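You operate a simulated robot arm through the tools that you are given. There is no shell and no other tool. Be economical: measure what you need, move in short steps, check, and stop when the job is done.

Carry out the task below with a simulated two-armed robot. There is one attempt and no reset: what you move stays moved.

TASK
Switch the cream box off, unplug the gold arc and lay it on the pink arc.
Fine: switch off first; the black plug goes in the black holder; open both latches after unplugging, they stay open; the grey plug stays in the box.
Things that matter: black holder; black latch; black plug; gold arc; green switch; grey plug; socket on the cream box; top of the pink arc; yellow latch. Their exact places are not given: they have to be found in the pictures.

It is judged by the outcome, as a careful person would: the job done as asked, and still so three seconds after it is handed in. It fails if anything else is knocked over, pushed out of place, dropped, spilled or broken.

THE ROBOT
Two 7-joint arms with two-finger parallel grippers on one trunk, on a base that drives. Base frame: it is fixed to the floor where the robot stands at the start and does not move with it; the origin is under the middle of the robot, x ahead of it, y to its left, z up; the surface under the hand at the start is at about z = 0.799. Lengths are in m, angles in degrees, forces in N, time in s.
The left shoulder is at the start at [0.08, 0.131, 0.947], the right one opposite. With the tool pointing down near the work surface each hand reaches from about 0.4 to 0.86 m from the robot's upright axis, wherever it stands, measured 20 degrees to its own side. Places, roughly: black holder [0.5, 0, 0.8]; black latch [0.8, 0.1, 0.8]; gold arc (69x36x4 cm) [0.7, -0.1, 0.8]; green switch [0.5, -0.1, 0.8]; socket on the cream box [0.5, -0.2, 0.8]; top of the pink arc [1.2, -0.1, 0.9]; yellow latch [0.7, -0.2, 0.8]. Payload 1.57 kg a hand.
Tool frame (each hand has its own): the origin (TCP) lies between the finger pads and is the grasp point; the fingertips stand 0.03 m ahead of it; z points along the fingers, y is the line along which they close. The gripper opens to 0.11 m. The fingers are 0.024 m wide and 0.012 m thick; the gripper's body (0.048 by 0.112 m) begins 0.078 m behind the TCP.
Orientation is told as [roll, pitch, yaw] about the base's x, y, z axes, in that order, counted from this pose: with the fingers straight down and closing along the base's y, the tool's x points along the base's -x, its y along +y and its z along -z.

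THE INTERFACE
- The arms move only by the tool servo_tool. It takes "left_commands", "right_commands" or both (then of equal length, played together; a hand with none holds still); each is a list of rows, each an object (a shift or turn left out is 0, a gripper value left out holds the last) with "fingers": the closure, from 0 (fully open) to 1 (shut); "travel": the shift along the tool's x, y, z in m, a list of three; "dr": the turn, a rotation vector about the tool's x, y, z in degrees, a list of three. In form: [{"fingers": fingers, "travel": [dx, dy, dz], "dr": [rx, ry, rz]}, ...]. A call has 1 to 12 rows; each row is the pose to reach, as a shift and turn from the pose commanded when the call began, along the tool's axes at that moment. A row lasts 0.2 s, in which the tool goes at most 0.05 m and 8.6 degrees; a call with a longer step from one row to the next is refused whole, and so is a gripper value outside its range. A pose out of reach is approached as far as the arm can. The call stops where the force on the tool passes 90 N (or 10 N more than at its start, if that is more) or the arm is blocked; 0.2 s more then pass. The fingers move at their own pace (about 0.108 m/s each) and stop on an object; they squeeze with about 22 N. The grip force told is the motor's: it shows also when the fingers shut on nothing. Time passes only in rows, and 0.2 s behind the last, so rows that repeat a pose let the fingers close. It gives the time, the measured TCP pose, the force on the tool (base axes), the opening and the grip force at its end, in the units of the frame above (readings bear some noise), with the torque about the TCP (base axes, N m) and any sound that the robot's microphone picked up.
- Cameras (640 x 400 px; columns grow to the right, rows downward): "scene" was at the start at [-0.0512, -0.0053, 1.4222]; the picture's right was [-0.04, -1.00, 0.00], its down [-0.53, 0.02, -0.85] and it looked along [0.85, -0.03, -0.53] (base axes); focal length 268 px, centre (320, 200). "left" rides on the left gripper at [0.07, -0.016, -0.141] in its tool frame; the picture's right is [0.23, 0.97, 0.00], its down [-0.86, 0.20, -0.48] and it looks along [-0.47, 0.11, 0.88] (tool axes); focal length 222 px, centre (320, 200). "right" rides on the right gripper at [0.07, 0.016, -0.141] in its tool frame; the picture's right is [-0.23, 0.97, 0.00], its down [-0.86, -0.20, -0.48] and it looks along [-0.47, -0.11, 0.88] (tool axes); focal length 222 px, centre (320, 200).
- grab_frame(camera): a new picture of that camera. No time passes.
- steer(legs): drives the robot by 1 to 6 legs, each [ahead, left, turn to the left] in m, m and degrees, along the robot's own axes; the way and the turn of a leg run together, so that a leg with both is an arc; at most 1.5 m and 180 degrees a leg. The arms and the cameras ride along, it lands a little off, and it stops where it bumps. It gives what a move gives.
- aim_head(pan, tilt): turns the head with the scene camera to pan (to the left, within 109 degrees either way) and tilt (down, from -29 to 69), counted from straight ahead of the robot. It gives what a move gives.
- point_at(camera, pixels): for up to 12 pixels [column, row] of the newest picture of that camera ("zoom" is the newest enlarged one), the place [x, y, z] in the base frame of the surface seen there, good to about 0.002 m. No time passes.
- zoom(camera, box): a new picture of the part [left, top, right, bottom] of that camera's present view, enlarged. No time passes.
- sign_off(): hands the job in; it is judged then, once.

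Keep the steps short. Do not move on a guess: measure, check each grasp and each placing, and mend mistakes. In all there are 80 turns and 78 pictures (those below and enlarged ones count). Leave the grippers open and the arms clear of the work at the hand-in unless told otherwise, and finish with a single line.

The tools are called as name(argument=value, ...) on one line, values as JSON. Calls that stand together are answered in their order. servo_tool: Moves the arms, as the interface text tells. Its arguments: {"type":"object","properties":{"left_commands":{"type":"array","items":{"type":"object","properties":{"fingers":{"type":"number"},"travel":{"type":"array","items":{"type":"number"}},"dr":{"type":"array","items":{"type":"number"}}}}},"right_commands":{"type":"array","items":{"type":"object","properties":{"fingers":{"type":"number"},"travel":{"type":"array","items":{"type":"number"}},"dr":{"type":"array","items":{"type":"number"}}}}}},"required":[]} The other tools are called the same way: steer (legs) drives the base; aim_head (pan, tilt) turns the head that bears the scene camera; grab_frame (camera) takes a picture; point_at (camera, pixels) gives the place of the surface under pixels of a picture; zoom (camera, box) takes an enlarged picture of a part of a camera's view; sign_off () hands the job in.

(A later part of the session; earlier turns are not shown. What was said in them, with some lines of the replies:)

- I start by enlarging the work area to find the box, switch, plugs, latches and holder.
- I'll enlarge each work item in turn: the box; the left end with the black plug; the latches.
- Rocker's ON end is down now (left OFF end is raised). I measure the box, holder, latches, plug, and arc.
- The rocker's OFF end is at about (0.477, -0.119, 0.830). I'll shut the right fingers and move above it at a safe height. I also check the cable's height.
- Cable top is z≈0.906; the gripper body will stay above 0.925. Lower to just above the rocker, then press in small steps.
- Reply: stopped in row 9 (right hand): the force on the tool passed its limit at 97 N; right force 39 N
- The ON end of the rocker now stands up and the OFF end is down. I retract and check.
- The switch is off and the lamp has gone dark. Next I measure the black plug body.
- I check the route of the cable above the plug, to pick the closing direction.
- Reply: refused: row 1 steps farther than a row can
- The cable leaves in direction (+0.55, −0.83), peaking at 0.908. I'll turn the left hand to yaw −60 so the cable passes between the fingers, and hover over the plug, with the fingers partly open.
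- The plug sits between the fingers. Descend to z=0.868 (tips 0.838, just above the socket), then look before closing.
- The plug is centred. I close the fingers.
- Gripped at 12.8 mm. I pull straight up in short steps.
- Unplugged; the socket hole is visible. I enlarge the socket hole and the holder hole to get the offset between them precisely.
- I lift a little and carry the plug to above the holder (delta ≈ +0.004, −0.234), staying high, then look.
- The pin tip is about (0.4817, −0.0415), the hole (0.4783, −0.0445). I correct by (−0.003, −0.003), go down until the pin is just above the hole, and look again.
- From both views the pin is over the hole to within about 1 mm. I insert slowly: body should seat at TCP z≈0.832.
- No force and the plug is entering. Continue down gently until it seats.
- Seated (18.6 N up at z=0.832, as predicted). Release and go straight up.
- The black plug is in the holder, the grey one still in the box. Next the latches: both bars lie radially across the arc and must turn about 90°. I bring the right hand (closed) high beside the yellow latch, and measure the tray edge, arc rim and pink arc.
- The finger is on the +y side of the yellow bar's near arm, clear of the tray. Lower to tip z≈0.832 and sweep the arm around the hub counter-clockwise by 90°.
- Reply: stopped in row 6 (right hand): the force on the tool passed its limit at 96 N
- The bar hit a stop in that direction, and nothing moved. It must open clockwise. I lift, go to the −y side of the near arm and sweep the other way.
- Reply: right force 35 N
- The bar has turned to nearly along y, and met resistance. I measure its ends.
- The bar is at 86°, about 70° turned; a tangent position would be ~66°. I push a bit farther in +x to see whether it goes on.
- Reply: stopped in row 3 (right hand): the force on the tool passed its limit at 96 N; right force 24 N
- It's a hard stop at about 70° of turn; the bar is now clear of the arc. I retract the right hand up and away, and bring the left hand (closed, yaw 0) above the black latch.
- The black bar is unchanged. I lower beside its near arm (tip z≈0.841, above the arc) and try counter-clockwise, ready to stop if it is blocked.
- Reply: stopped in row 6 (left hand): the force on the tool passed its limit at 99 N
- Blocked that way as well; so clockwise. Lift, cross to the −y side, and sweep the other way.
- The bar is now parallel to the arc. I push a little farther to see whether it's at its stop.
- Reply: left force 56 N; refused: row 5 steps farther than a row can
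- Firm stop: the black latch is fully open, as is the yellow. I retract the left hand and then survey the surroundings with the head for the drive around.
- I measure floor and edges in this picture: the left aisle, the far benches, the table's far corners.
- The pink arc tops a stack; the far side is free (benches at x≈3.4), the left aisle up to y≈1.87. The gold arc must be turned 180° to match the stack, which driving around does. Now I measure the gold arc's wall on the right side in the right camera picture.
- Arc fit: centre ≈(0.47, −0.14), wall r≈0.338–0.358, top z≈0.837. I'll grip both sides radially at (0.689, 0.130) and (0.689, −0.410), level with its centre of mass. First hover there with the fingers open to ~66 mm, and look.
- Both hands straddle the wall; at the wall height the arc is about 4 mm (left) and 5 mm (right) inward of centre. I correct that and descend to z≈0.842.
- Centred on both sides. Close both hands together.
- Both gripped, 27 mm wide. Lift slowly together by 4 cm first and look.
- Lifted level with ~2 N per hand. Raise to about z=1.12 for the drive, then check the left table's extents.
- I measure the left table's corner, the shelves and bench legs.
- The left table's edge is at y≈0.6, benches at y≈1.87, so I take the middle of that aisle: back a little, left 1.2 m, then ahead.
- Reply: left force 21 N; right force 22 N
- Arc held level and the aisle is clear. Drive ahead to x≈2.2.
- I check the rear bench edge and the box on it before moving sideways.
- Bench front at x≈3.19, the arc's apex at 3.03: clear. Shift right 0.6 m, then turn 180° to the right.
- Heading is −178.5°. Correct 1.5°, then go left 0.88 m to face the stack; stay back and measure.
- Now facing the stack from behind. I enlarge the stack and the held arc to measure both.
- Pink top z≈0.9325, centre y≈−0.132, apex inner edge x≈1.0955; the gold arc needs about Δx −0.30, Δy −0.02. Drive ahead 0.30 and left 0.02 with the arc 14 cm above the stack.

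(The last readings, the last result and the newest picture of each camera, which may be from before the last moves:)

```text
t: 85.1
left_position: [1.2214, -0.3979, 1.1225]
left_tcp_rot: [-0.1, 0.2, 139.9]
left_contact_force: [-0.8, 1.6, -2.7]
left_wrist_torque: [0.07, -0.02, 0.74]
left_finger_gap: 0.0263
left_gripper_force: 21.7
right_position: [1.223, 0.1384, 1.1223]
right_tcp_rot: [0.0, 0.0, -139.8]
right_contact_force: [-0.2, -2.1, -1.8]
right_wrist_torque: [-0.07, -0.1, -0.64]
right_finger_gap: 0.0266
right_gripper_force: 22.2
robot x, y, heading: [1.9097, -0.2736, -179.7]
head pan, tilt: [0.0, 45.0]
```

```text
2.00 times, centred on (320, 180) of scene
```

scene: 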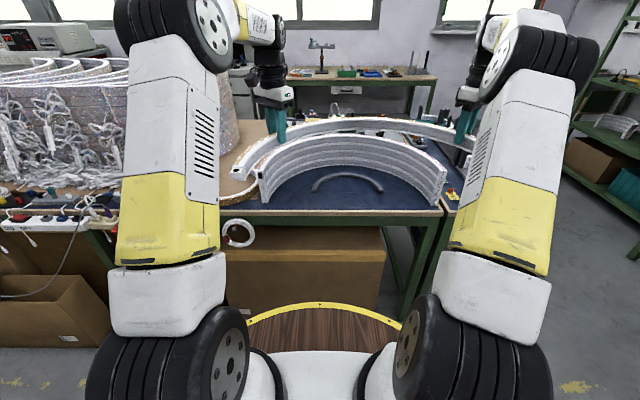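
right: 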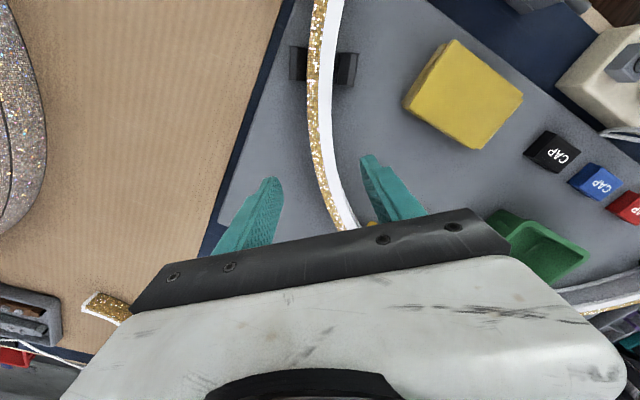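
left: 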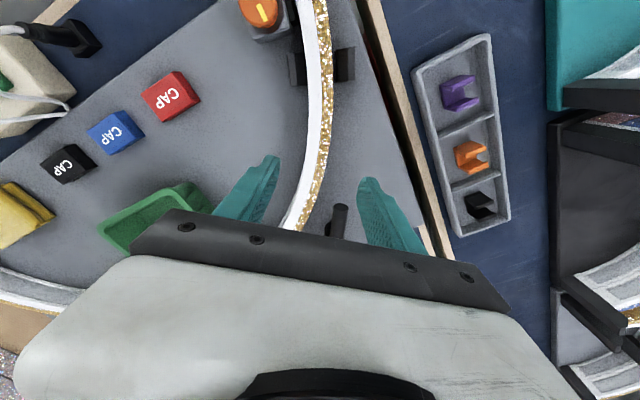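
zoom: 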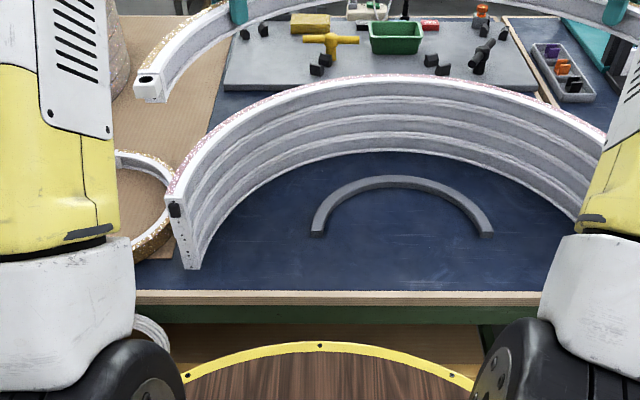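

I lower both hands to 2 cm above the stack, then measure the alignment closely.

servo_tool(left_commands=[{"travel": [0, 0, 0.03]}, {"travel": [0, 0, 0.06]}, {"travel": [0, 0, 0.09]}, {"travel": [0, 0, 0.11]}, {"travel": [0, 0, 0.122]}, {"travel": [0, 0, 0.122]}], right_commands=[{"travel": [0, 0, 0.03]}, {"travel": [0, 0, 0.06]}, {"travel": [0, 0, 0.09]}, {"travel": [0, 0, 0.11]}, {"travel": [0, 0, 0.122]}, {"travel": [0, 0, 0.122]}])

zoom(camera="scene", box=[220, 80, 380, 200])

zoom(camera="left", box=[200, 40, 440, 240])

zoom(camera="right", box=[200, 40, 440, 240])

```text
t: 86.5
left_position: [1.2207, -0.3995, 0.9999]
left_tcp_rot: [-0.1, 0.1, 139.8]
left_contact_force: [1.4, 2.7, -2.3]
left_wrist_torque: [0.02, -0.05, 0.52]
left_finger_gap: 0.0268
left_gripper_force: 21.9
right_position: [1.2237, 0.1392, 0.9988]
right_tcp_rot: [-0.1, 0.0, -139.8]
right_contact_force: [-0.5, -2.3, -2.6]
right_wrist_torque: [-0.1, -0.02, -0.69]
right_finger_gap: 0.0271
right_gripper_force: 21.7
robot x, y, heading: [1.9118, -0.2738, -180.0]
head pan, tilt: [0.0, 45.0]
```

```text
3.33 times, centred on (300, 140) of scene
```

zoom: 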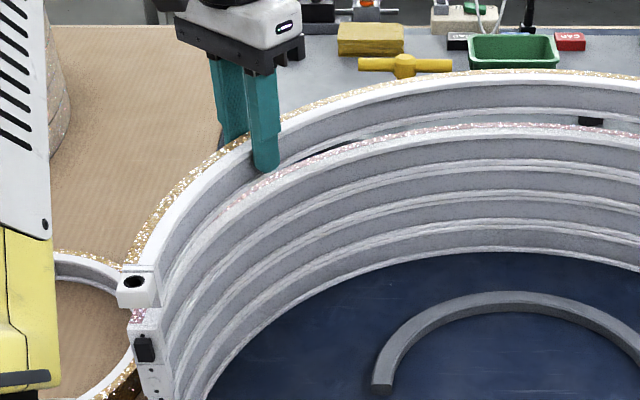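

```text
2.00 times, centred on (320, 140) of left
```

zoom: 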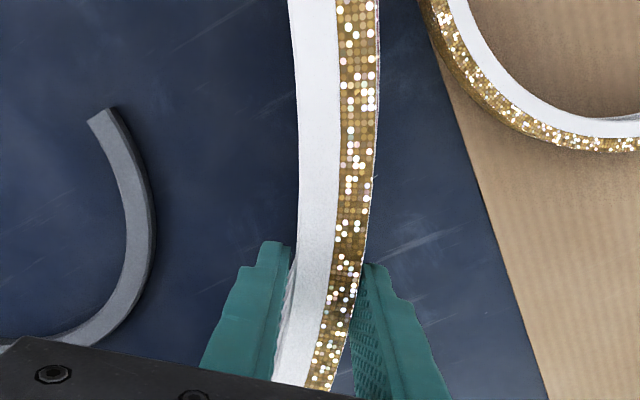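

```text
2.00 times, centred on (320, 140) of right
```

zoom: 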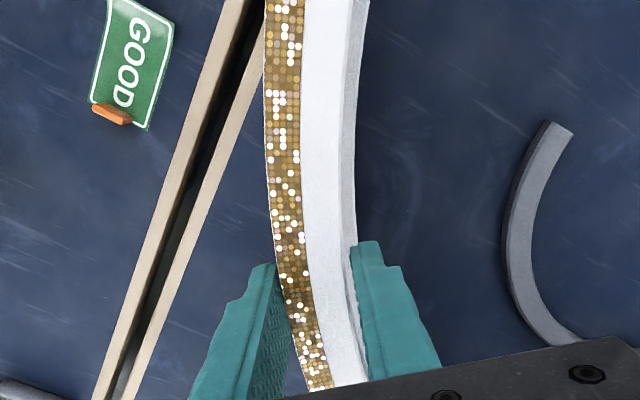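

From above, the two arcs nearly coincide. I take one more scene enlargement to get numbers for the left end and apex.

zoom(camera="scene", box=[240, 90, 400, 190])

```text
4.00 times, centred on (320, 140) of scene
```

zoom: 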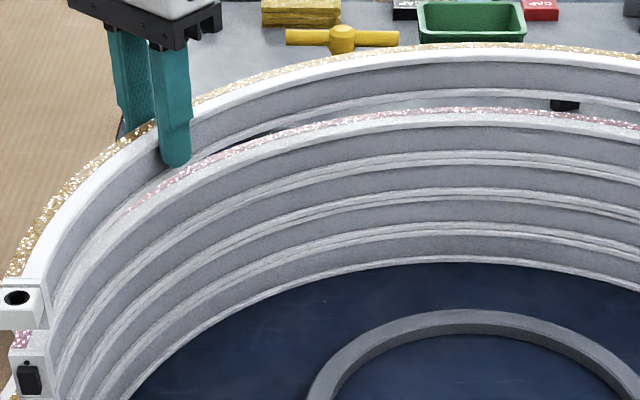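

point_at(camera="zoom", pixels=[[450, 45], [450, 52], [450, 58], [450, 108], [450, 114], [450, 121], [550, 46], [550, 60], [550, 112], [550, 124], [40, 290], [40, 340]])

point_at(camera="zoom", pixels=[[250, 83], [250, 88], [250, 96], [250, 146], [250, 150], [250, 160], [10, 285], [20, 333], [34, 345], [45, 300], [20, 312], [20, 350]])

```text
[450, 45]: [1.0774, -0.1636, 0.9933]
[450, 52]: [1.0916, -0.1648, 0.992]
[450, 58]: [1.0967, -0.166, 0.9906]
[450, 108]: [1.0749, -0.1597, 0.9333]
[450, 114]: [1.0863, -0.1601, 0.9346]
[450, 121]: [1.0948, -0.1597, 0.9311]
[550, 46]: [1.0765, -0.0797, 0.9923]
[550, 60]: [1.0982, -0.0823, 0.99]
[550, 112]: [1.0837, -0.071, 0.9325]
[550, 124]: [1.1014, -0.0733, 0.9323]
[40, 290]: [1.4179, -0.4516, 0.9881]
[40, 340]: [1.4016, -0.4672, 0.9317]
```

```text
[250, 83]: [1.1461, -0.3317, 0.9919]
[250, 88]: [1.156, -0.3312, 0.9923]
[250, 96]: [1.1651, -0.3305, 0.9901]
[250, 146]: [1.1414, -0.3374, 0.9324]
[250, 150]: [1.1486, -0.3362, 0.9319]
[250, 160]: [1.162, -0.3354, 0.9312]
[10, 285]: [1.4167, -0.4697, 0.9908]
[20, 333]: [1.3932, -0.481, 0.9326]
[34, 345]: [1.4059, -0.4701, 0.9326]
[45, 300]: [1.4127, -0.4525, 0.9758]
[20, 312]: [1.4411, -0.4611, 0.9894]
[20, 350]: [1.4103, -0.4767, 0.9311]
```

Averages put the gold arc about 10 mm too far in +y, x is right. I shift −y 10 mm and lower until 4–5 mm remain, then ease on.

servo_tool(left_commands=[{"travel": [0.0032, 0.0039, 0]}, {"travel": [0.0064, 0.0077, 0]}, {"travel": [0.0064, 0.0077, 0.008]}, {"travel": [0.0064, 0.0077, 0.014]}, {"travel": [0.0064, 0.0077, 0.017]}, {"travel": [0.0064, 0.0077, 0.019]}, {"travel": [0.0064, 0.0077, 0.019]}], right_commands=[{"travel": [-0.0032, 0.0039, 0]}, {"travel": [-0.0064, 0.0077, 0]}, {"travel": [-0.0064, 0.0077, 0.008]}, {"travel": [-0.0064, 0.0077, 0.014]}, {"travel": [-0.0064, 0.0077, 0.017]}, {"travel": [-0.0064, 0.0077, 0.019]}, {"travel": [-0.0064, 0.0077, 0.019]}])

zoom(camera="scene", box=[220, 80, 420, 205])

```text
t: 88.1
left_position: [1.2207, -0.4084, 0.9816]
left_tcp_rot: [0.0, 0.2, 139.9]
left_contact_force: [0.3, 3.5, -2.5]
left_wrist_torque: [0.08, 0.07, 0.6]
left_finger_gap: 0.0264
left_gripper_force: 22.0
right_position: [1.2227, 0.1288, 0.9814]
right_tcp_rot: [-0.1, 0.0, -139.8]
right_contact_force: [0.2, -2.5, -2.1]
right_wrist_torque: [-0.13, -0.17, -0.61]
right_finger_gap: 0.0268
right_gripper_force: 21.6
robot x, y, heading: [1.9087, -0.2698, -179.8]
head pan, tilt: [0.0, 45.0]
```

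```text
3.20 times, centred on (320, 142) of scene
```

zoom: 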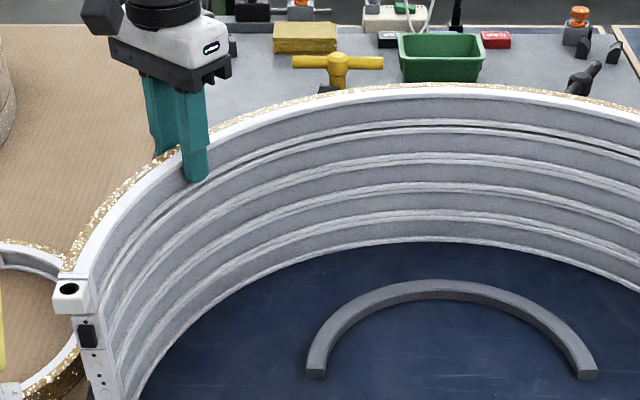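

Well aligned, nearly touching. Lower by 1.5 mm rows until the weight is taken.

servo_tool(left_commands=[{"travel": [0, 0, 0.0015]}, {"travel": [0, 0, 0.003]}, {"travel": [0, 0, 0.0045]}, {"travel": [0, 0, 0.0055]}], right_commands=[{"travel": [0, 0, 0.0015]}, {"travel": [0, 0, 0.003]}, {"travel": [0, 0, 0.0045]}, {"travel": [0, 0, 0.0055]}])

```text
t: 89.1
left_position: [1.2225, -0.4072, 0.9777]
left_tcp_rot: [0.0, 0.1, 139.7]
left_contact_force: [-1.3, 2.8, 17.2]
left_wrist_torque: [-0.11, -0.35, 0.57]
left_finger_gap: 0.0268
left_gripper_force: 21.9
right_position: [1.2224, 0.1291, 0.9778]
right_tcp_rot: [-0.2, -0.1, -139.8]
right_contact_force: [-0.3, -3.0, 13.3]
right_wrist_torque: [0.09, -0.55, -0.57]
right_finger_gap: 0.027
right_gripper_force: 21.9
robot x, y, heading: [1.9112, -0.2755, -179.8]
head pan, tilt: [0.0, 45.0]
```

The arc rests on the stack (15 N up on each hand). I ease off 1.5 mm, then open both hands together, and look.

servo_tool(left_commands=[{"travel": [0, 0, -0.0015]}, {"fingers": 0.7, "travel": [0, 0, -0.0015]}, {"fingers": 0.45, "travel": [0, 0, -0.0015]}, {"fingers": 0.45, "travel": [0, 0, -0.0015]}], right_commands=[{"travel": [0, 0, -0.0015]}, {"fingers": 0.7, "travel": [0, 0, -0.0015]}, {"fingers": 0.45, "travel": [0, 0, -0.0015]}, {"fingers": 0.45, "travel": [0, 0, -0.0015]}])

zoom(camera="scene", box=[220, 80, 420, 205])

zoom(camera="right", box=[200, 40, 440, 240])

```text
t: 90.1
left_position: [1.2213, -0.4089, 0.977]
left_tcp_rot: [-0.2, 0.2, 139.9]
left_contact_force: [0.4, -0.5, -0.5]
left_wrist_torque: [0.0, -0.01, 0.01]
left_finger_gap: 0.0605
left_gripper_force: 0.1
right_position: [1.2231, 0.1289, 0.9772]
right_tcp_rot: [-0.1, 0.0, -139.8]
right_contact_force: [-1.0, 0.7, 0.5]
right_wrist_torque: [-0.01, -0.02, 0.03]
right_finger_gap: 0.0607
right_gripper_force: 0.0
robot x, y, heading: [1.9051, -0.2705, -180.0]
head pan, tilt: [0.0, 45.0]
```

```text
3.20 times, centred on (320, 142) of scene
```

zoom: 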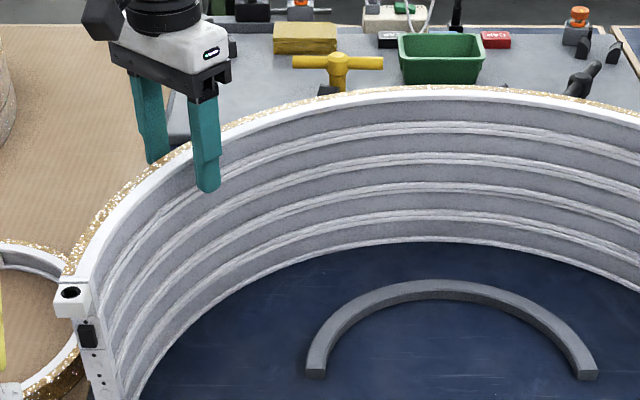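

```text
2.00 times, centred on (320, 140) of right
```

zoom: 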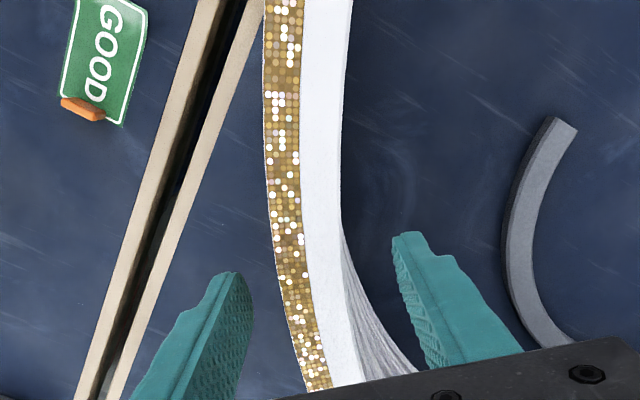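

The gold arc lies flush and aligned on the pink arc. Raise both hands straight up, fully open, then drive back clear.

servo_tool(left_commands=[{"travel": [0, 0, -0.02]}, {"travel": [0, 0, -0.05]}, {"travel": [0, 0, -0.09]}, {"travel": [0, 0, -0.13]}, {"fingers": 0, "travel": [0, 0, -0.16]}, {"fingers": 0, "travel": [0, 0, -0.18]}], right_commands=[{"travel": [0, 0, -0.02]}, {"travel": [0, 0, -0.05]}, {"travel": [0, 0, -0.09]}, {"travel": [0, 0, -0.13]}, {"fingers": 0, "travel": [0, 0, -0.16]}, {"fingers": 0, "travel": [0, 0, -0.18]}])

steer(legs=[[-0.4, 0, 0]])

aim_head(pan=0, tilt=32)

zoom(camera="scene", box=[220, 90, 460, 240])

```text
t: 91.5
left_position: [1.2206, -0.4088, 1.1579]
left_tcp_rot: [-0.2, 0.2, 140.0]
left_contact_force: [-0.9, 0.4, -0.5]
left_wrist_torque: [-0.01, -0.03, 0.02]
left_finger_gap: 0.1098
left_gripper_force: 0.1
right_position: [1.2224, 0.1277, 1.1585]
right_tcp_rot: [0.0, -0.1, -139.8]
right_contact_force: [0.3, -0.9, -0.3]
right_wrist_torque: [-0.01, 0.01, -0.01]
right_finger_gap: 0.1098
right_gripper_force: 0.0
robot x, y, heading: [1.9103, -0.271, -180.0]
head pan, tilt: [0.0, 45.0]
```

```text
t: 94.0
left_position: [1.6209, -0.4088, 1.1567]
left_tcp_rot: [0.0, 0.2, 140.1]
left_contact_force: [-0.3, 0.0, -0.4]
left_wrist_torque: [-0.01, -0.01, 0.0]
left_finger_gap: 0.1097
left_gripper_force: 0.0
right_position: [1.621, 0.1295, 1.1573]
right_tcp_rot: [-0.1, 0.0, -139.5]
right_contact_force: [-0.5, -0.2, 0.0]
right_wrist_torque: [0.04, -0.01, 0.01]
right_finger_gap: 0.1097
right_gripper_force: 0.1
robot x, y, heading: [2.3057, -0.2649, -179.6]
head pan, tilt: [0.0, 45.0]
```

```text
t: 94.7
left_position: [1.6213, -0.4095, 1.1575]
left_tcp_rot: [-0.2, 0.2, 140.1]
left_contact_force: [0.2, -0.3, 0.8]
left_wrist_torque: [0.04, 0.01, -0.03]
left_finger_gap: 0.1099
left_gripper_force: 0.0
right_position: [1.6216, 0.1296, 1.1564]
right_tcp_rot: [0.0, 0.0, -139.5]
right_contact_force: [0.6, 0.2, 0.5]
right_wrist_torque: [0.02, 0.0, 0.02]
right_finger_gap: 0.1101
right_gripper_force: 0.1
robot x, y, heading: [2.3073, -0.269, -179.6]
head pan, tilt: [0.0, 32.0]
```

```text
2.67 times, centred on (340, 165) of scene
```

zoom: 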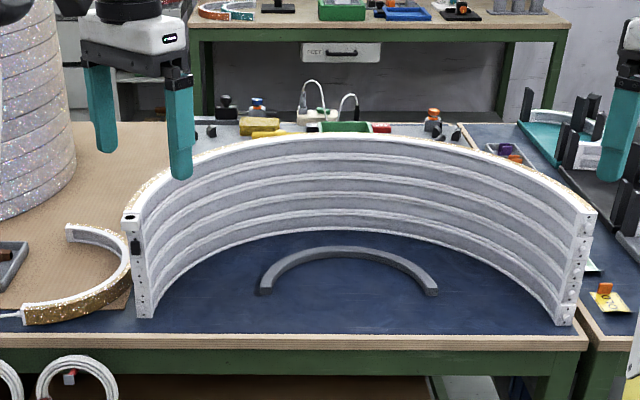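

The gold arc sits flush on the stack at both ends, the latches and plugs are as left, and the hands are open and clear. I hand the job in.

sign_off()

```text
The job is handed in.
```

Done: the cream box is off, the black plug is in its holder, the grey plug is still in the box, both latches are open, and the gold arc lies on the pink arc.
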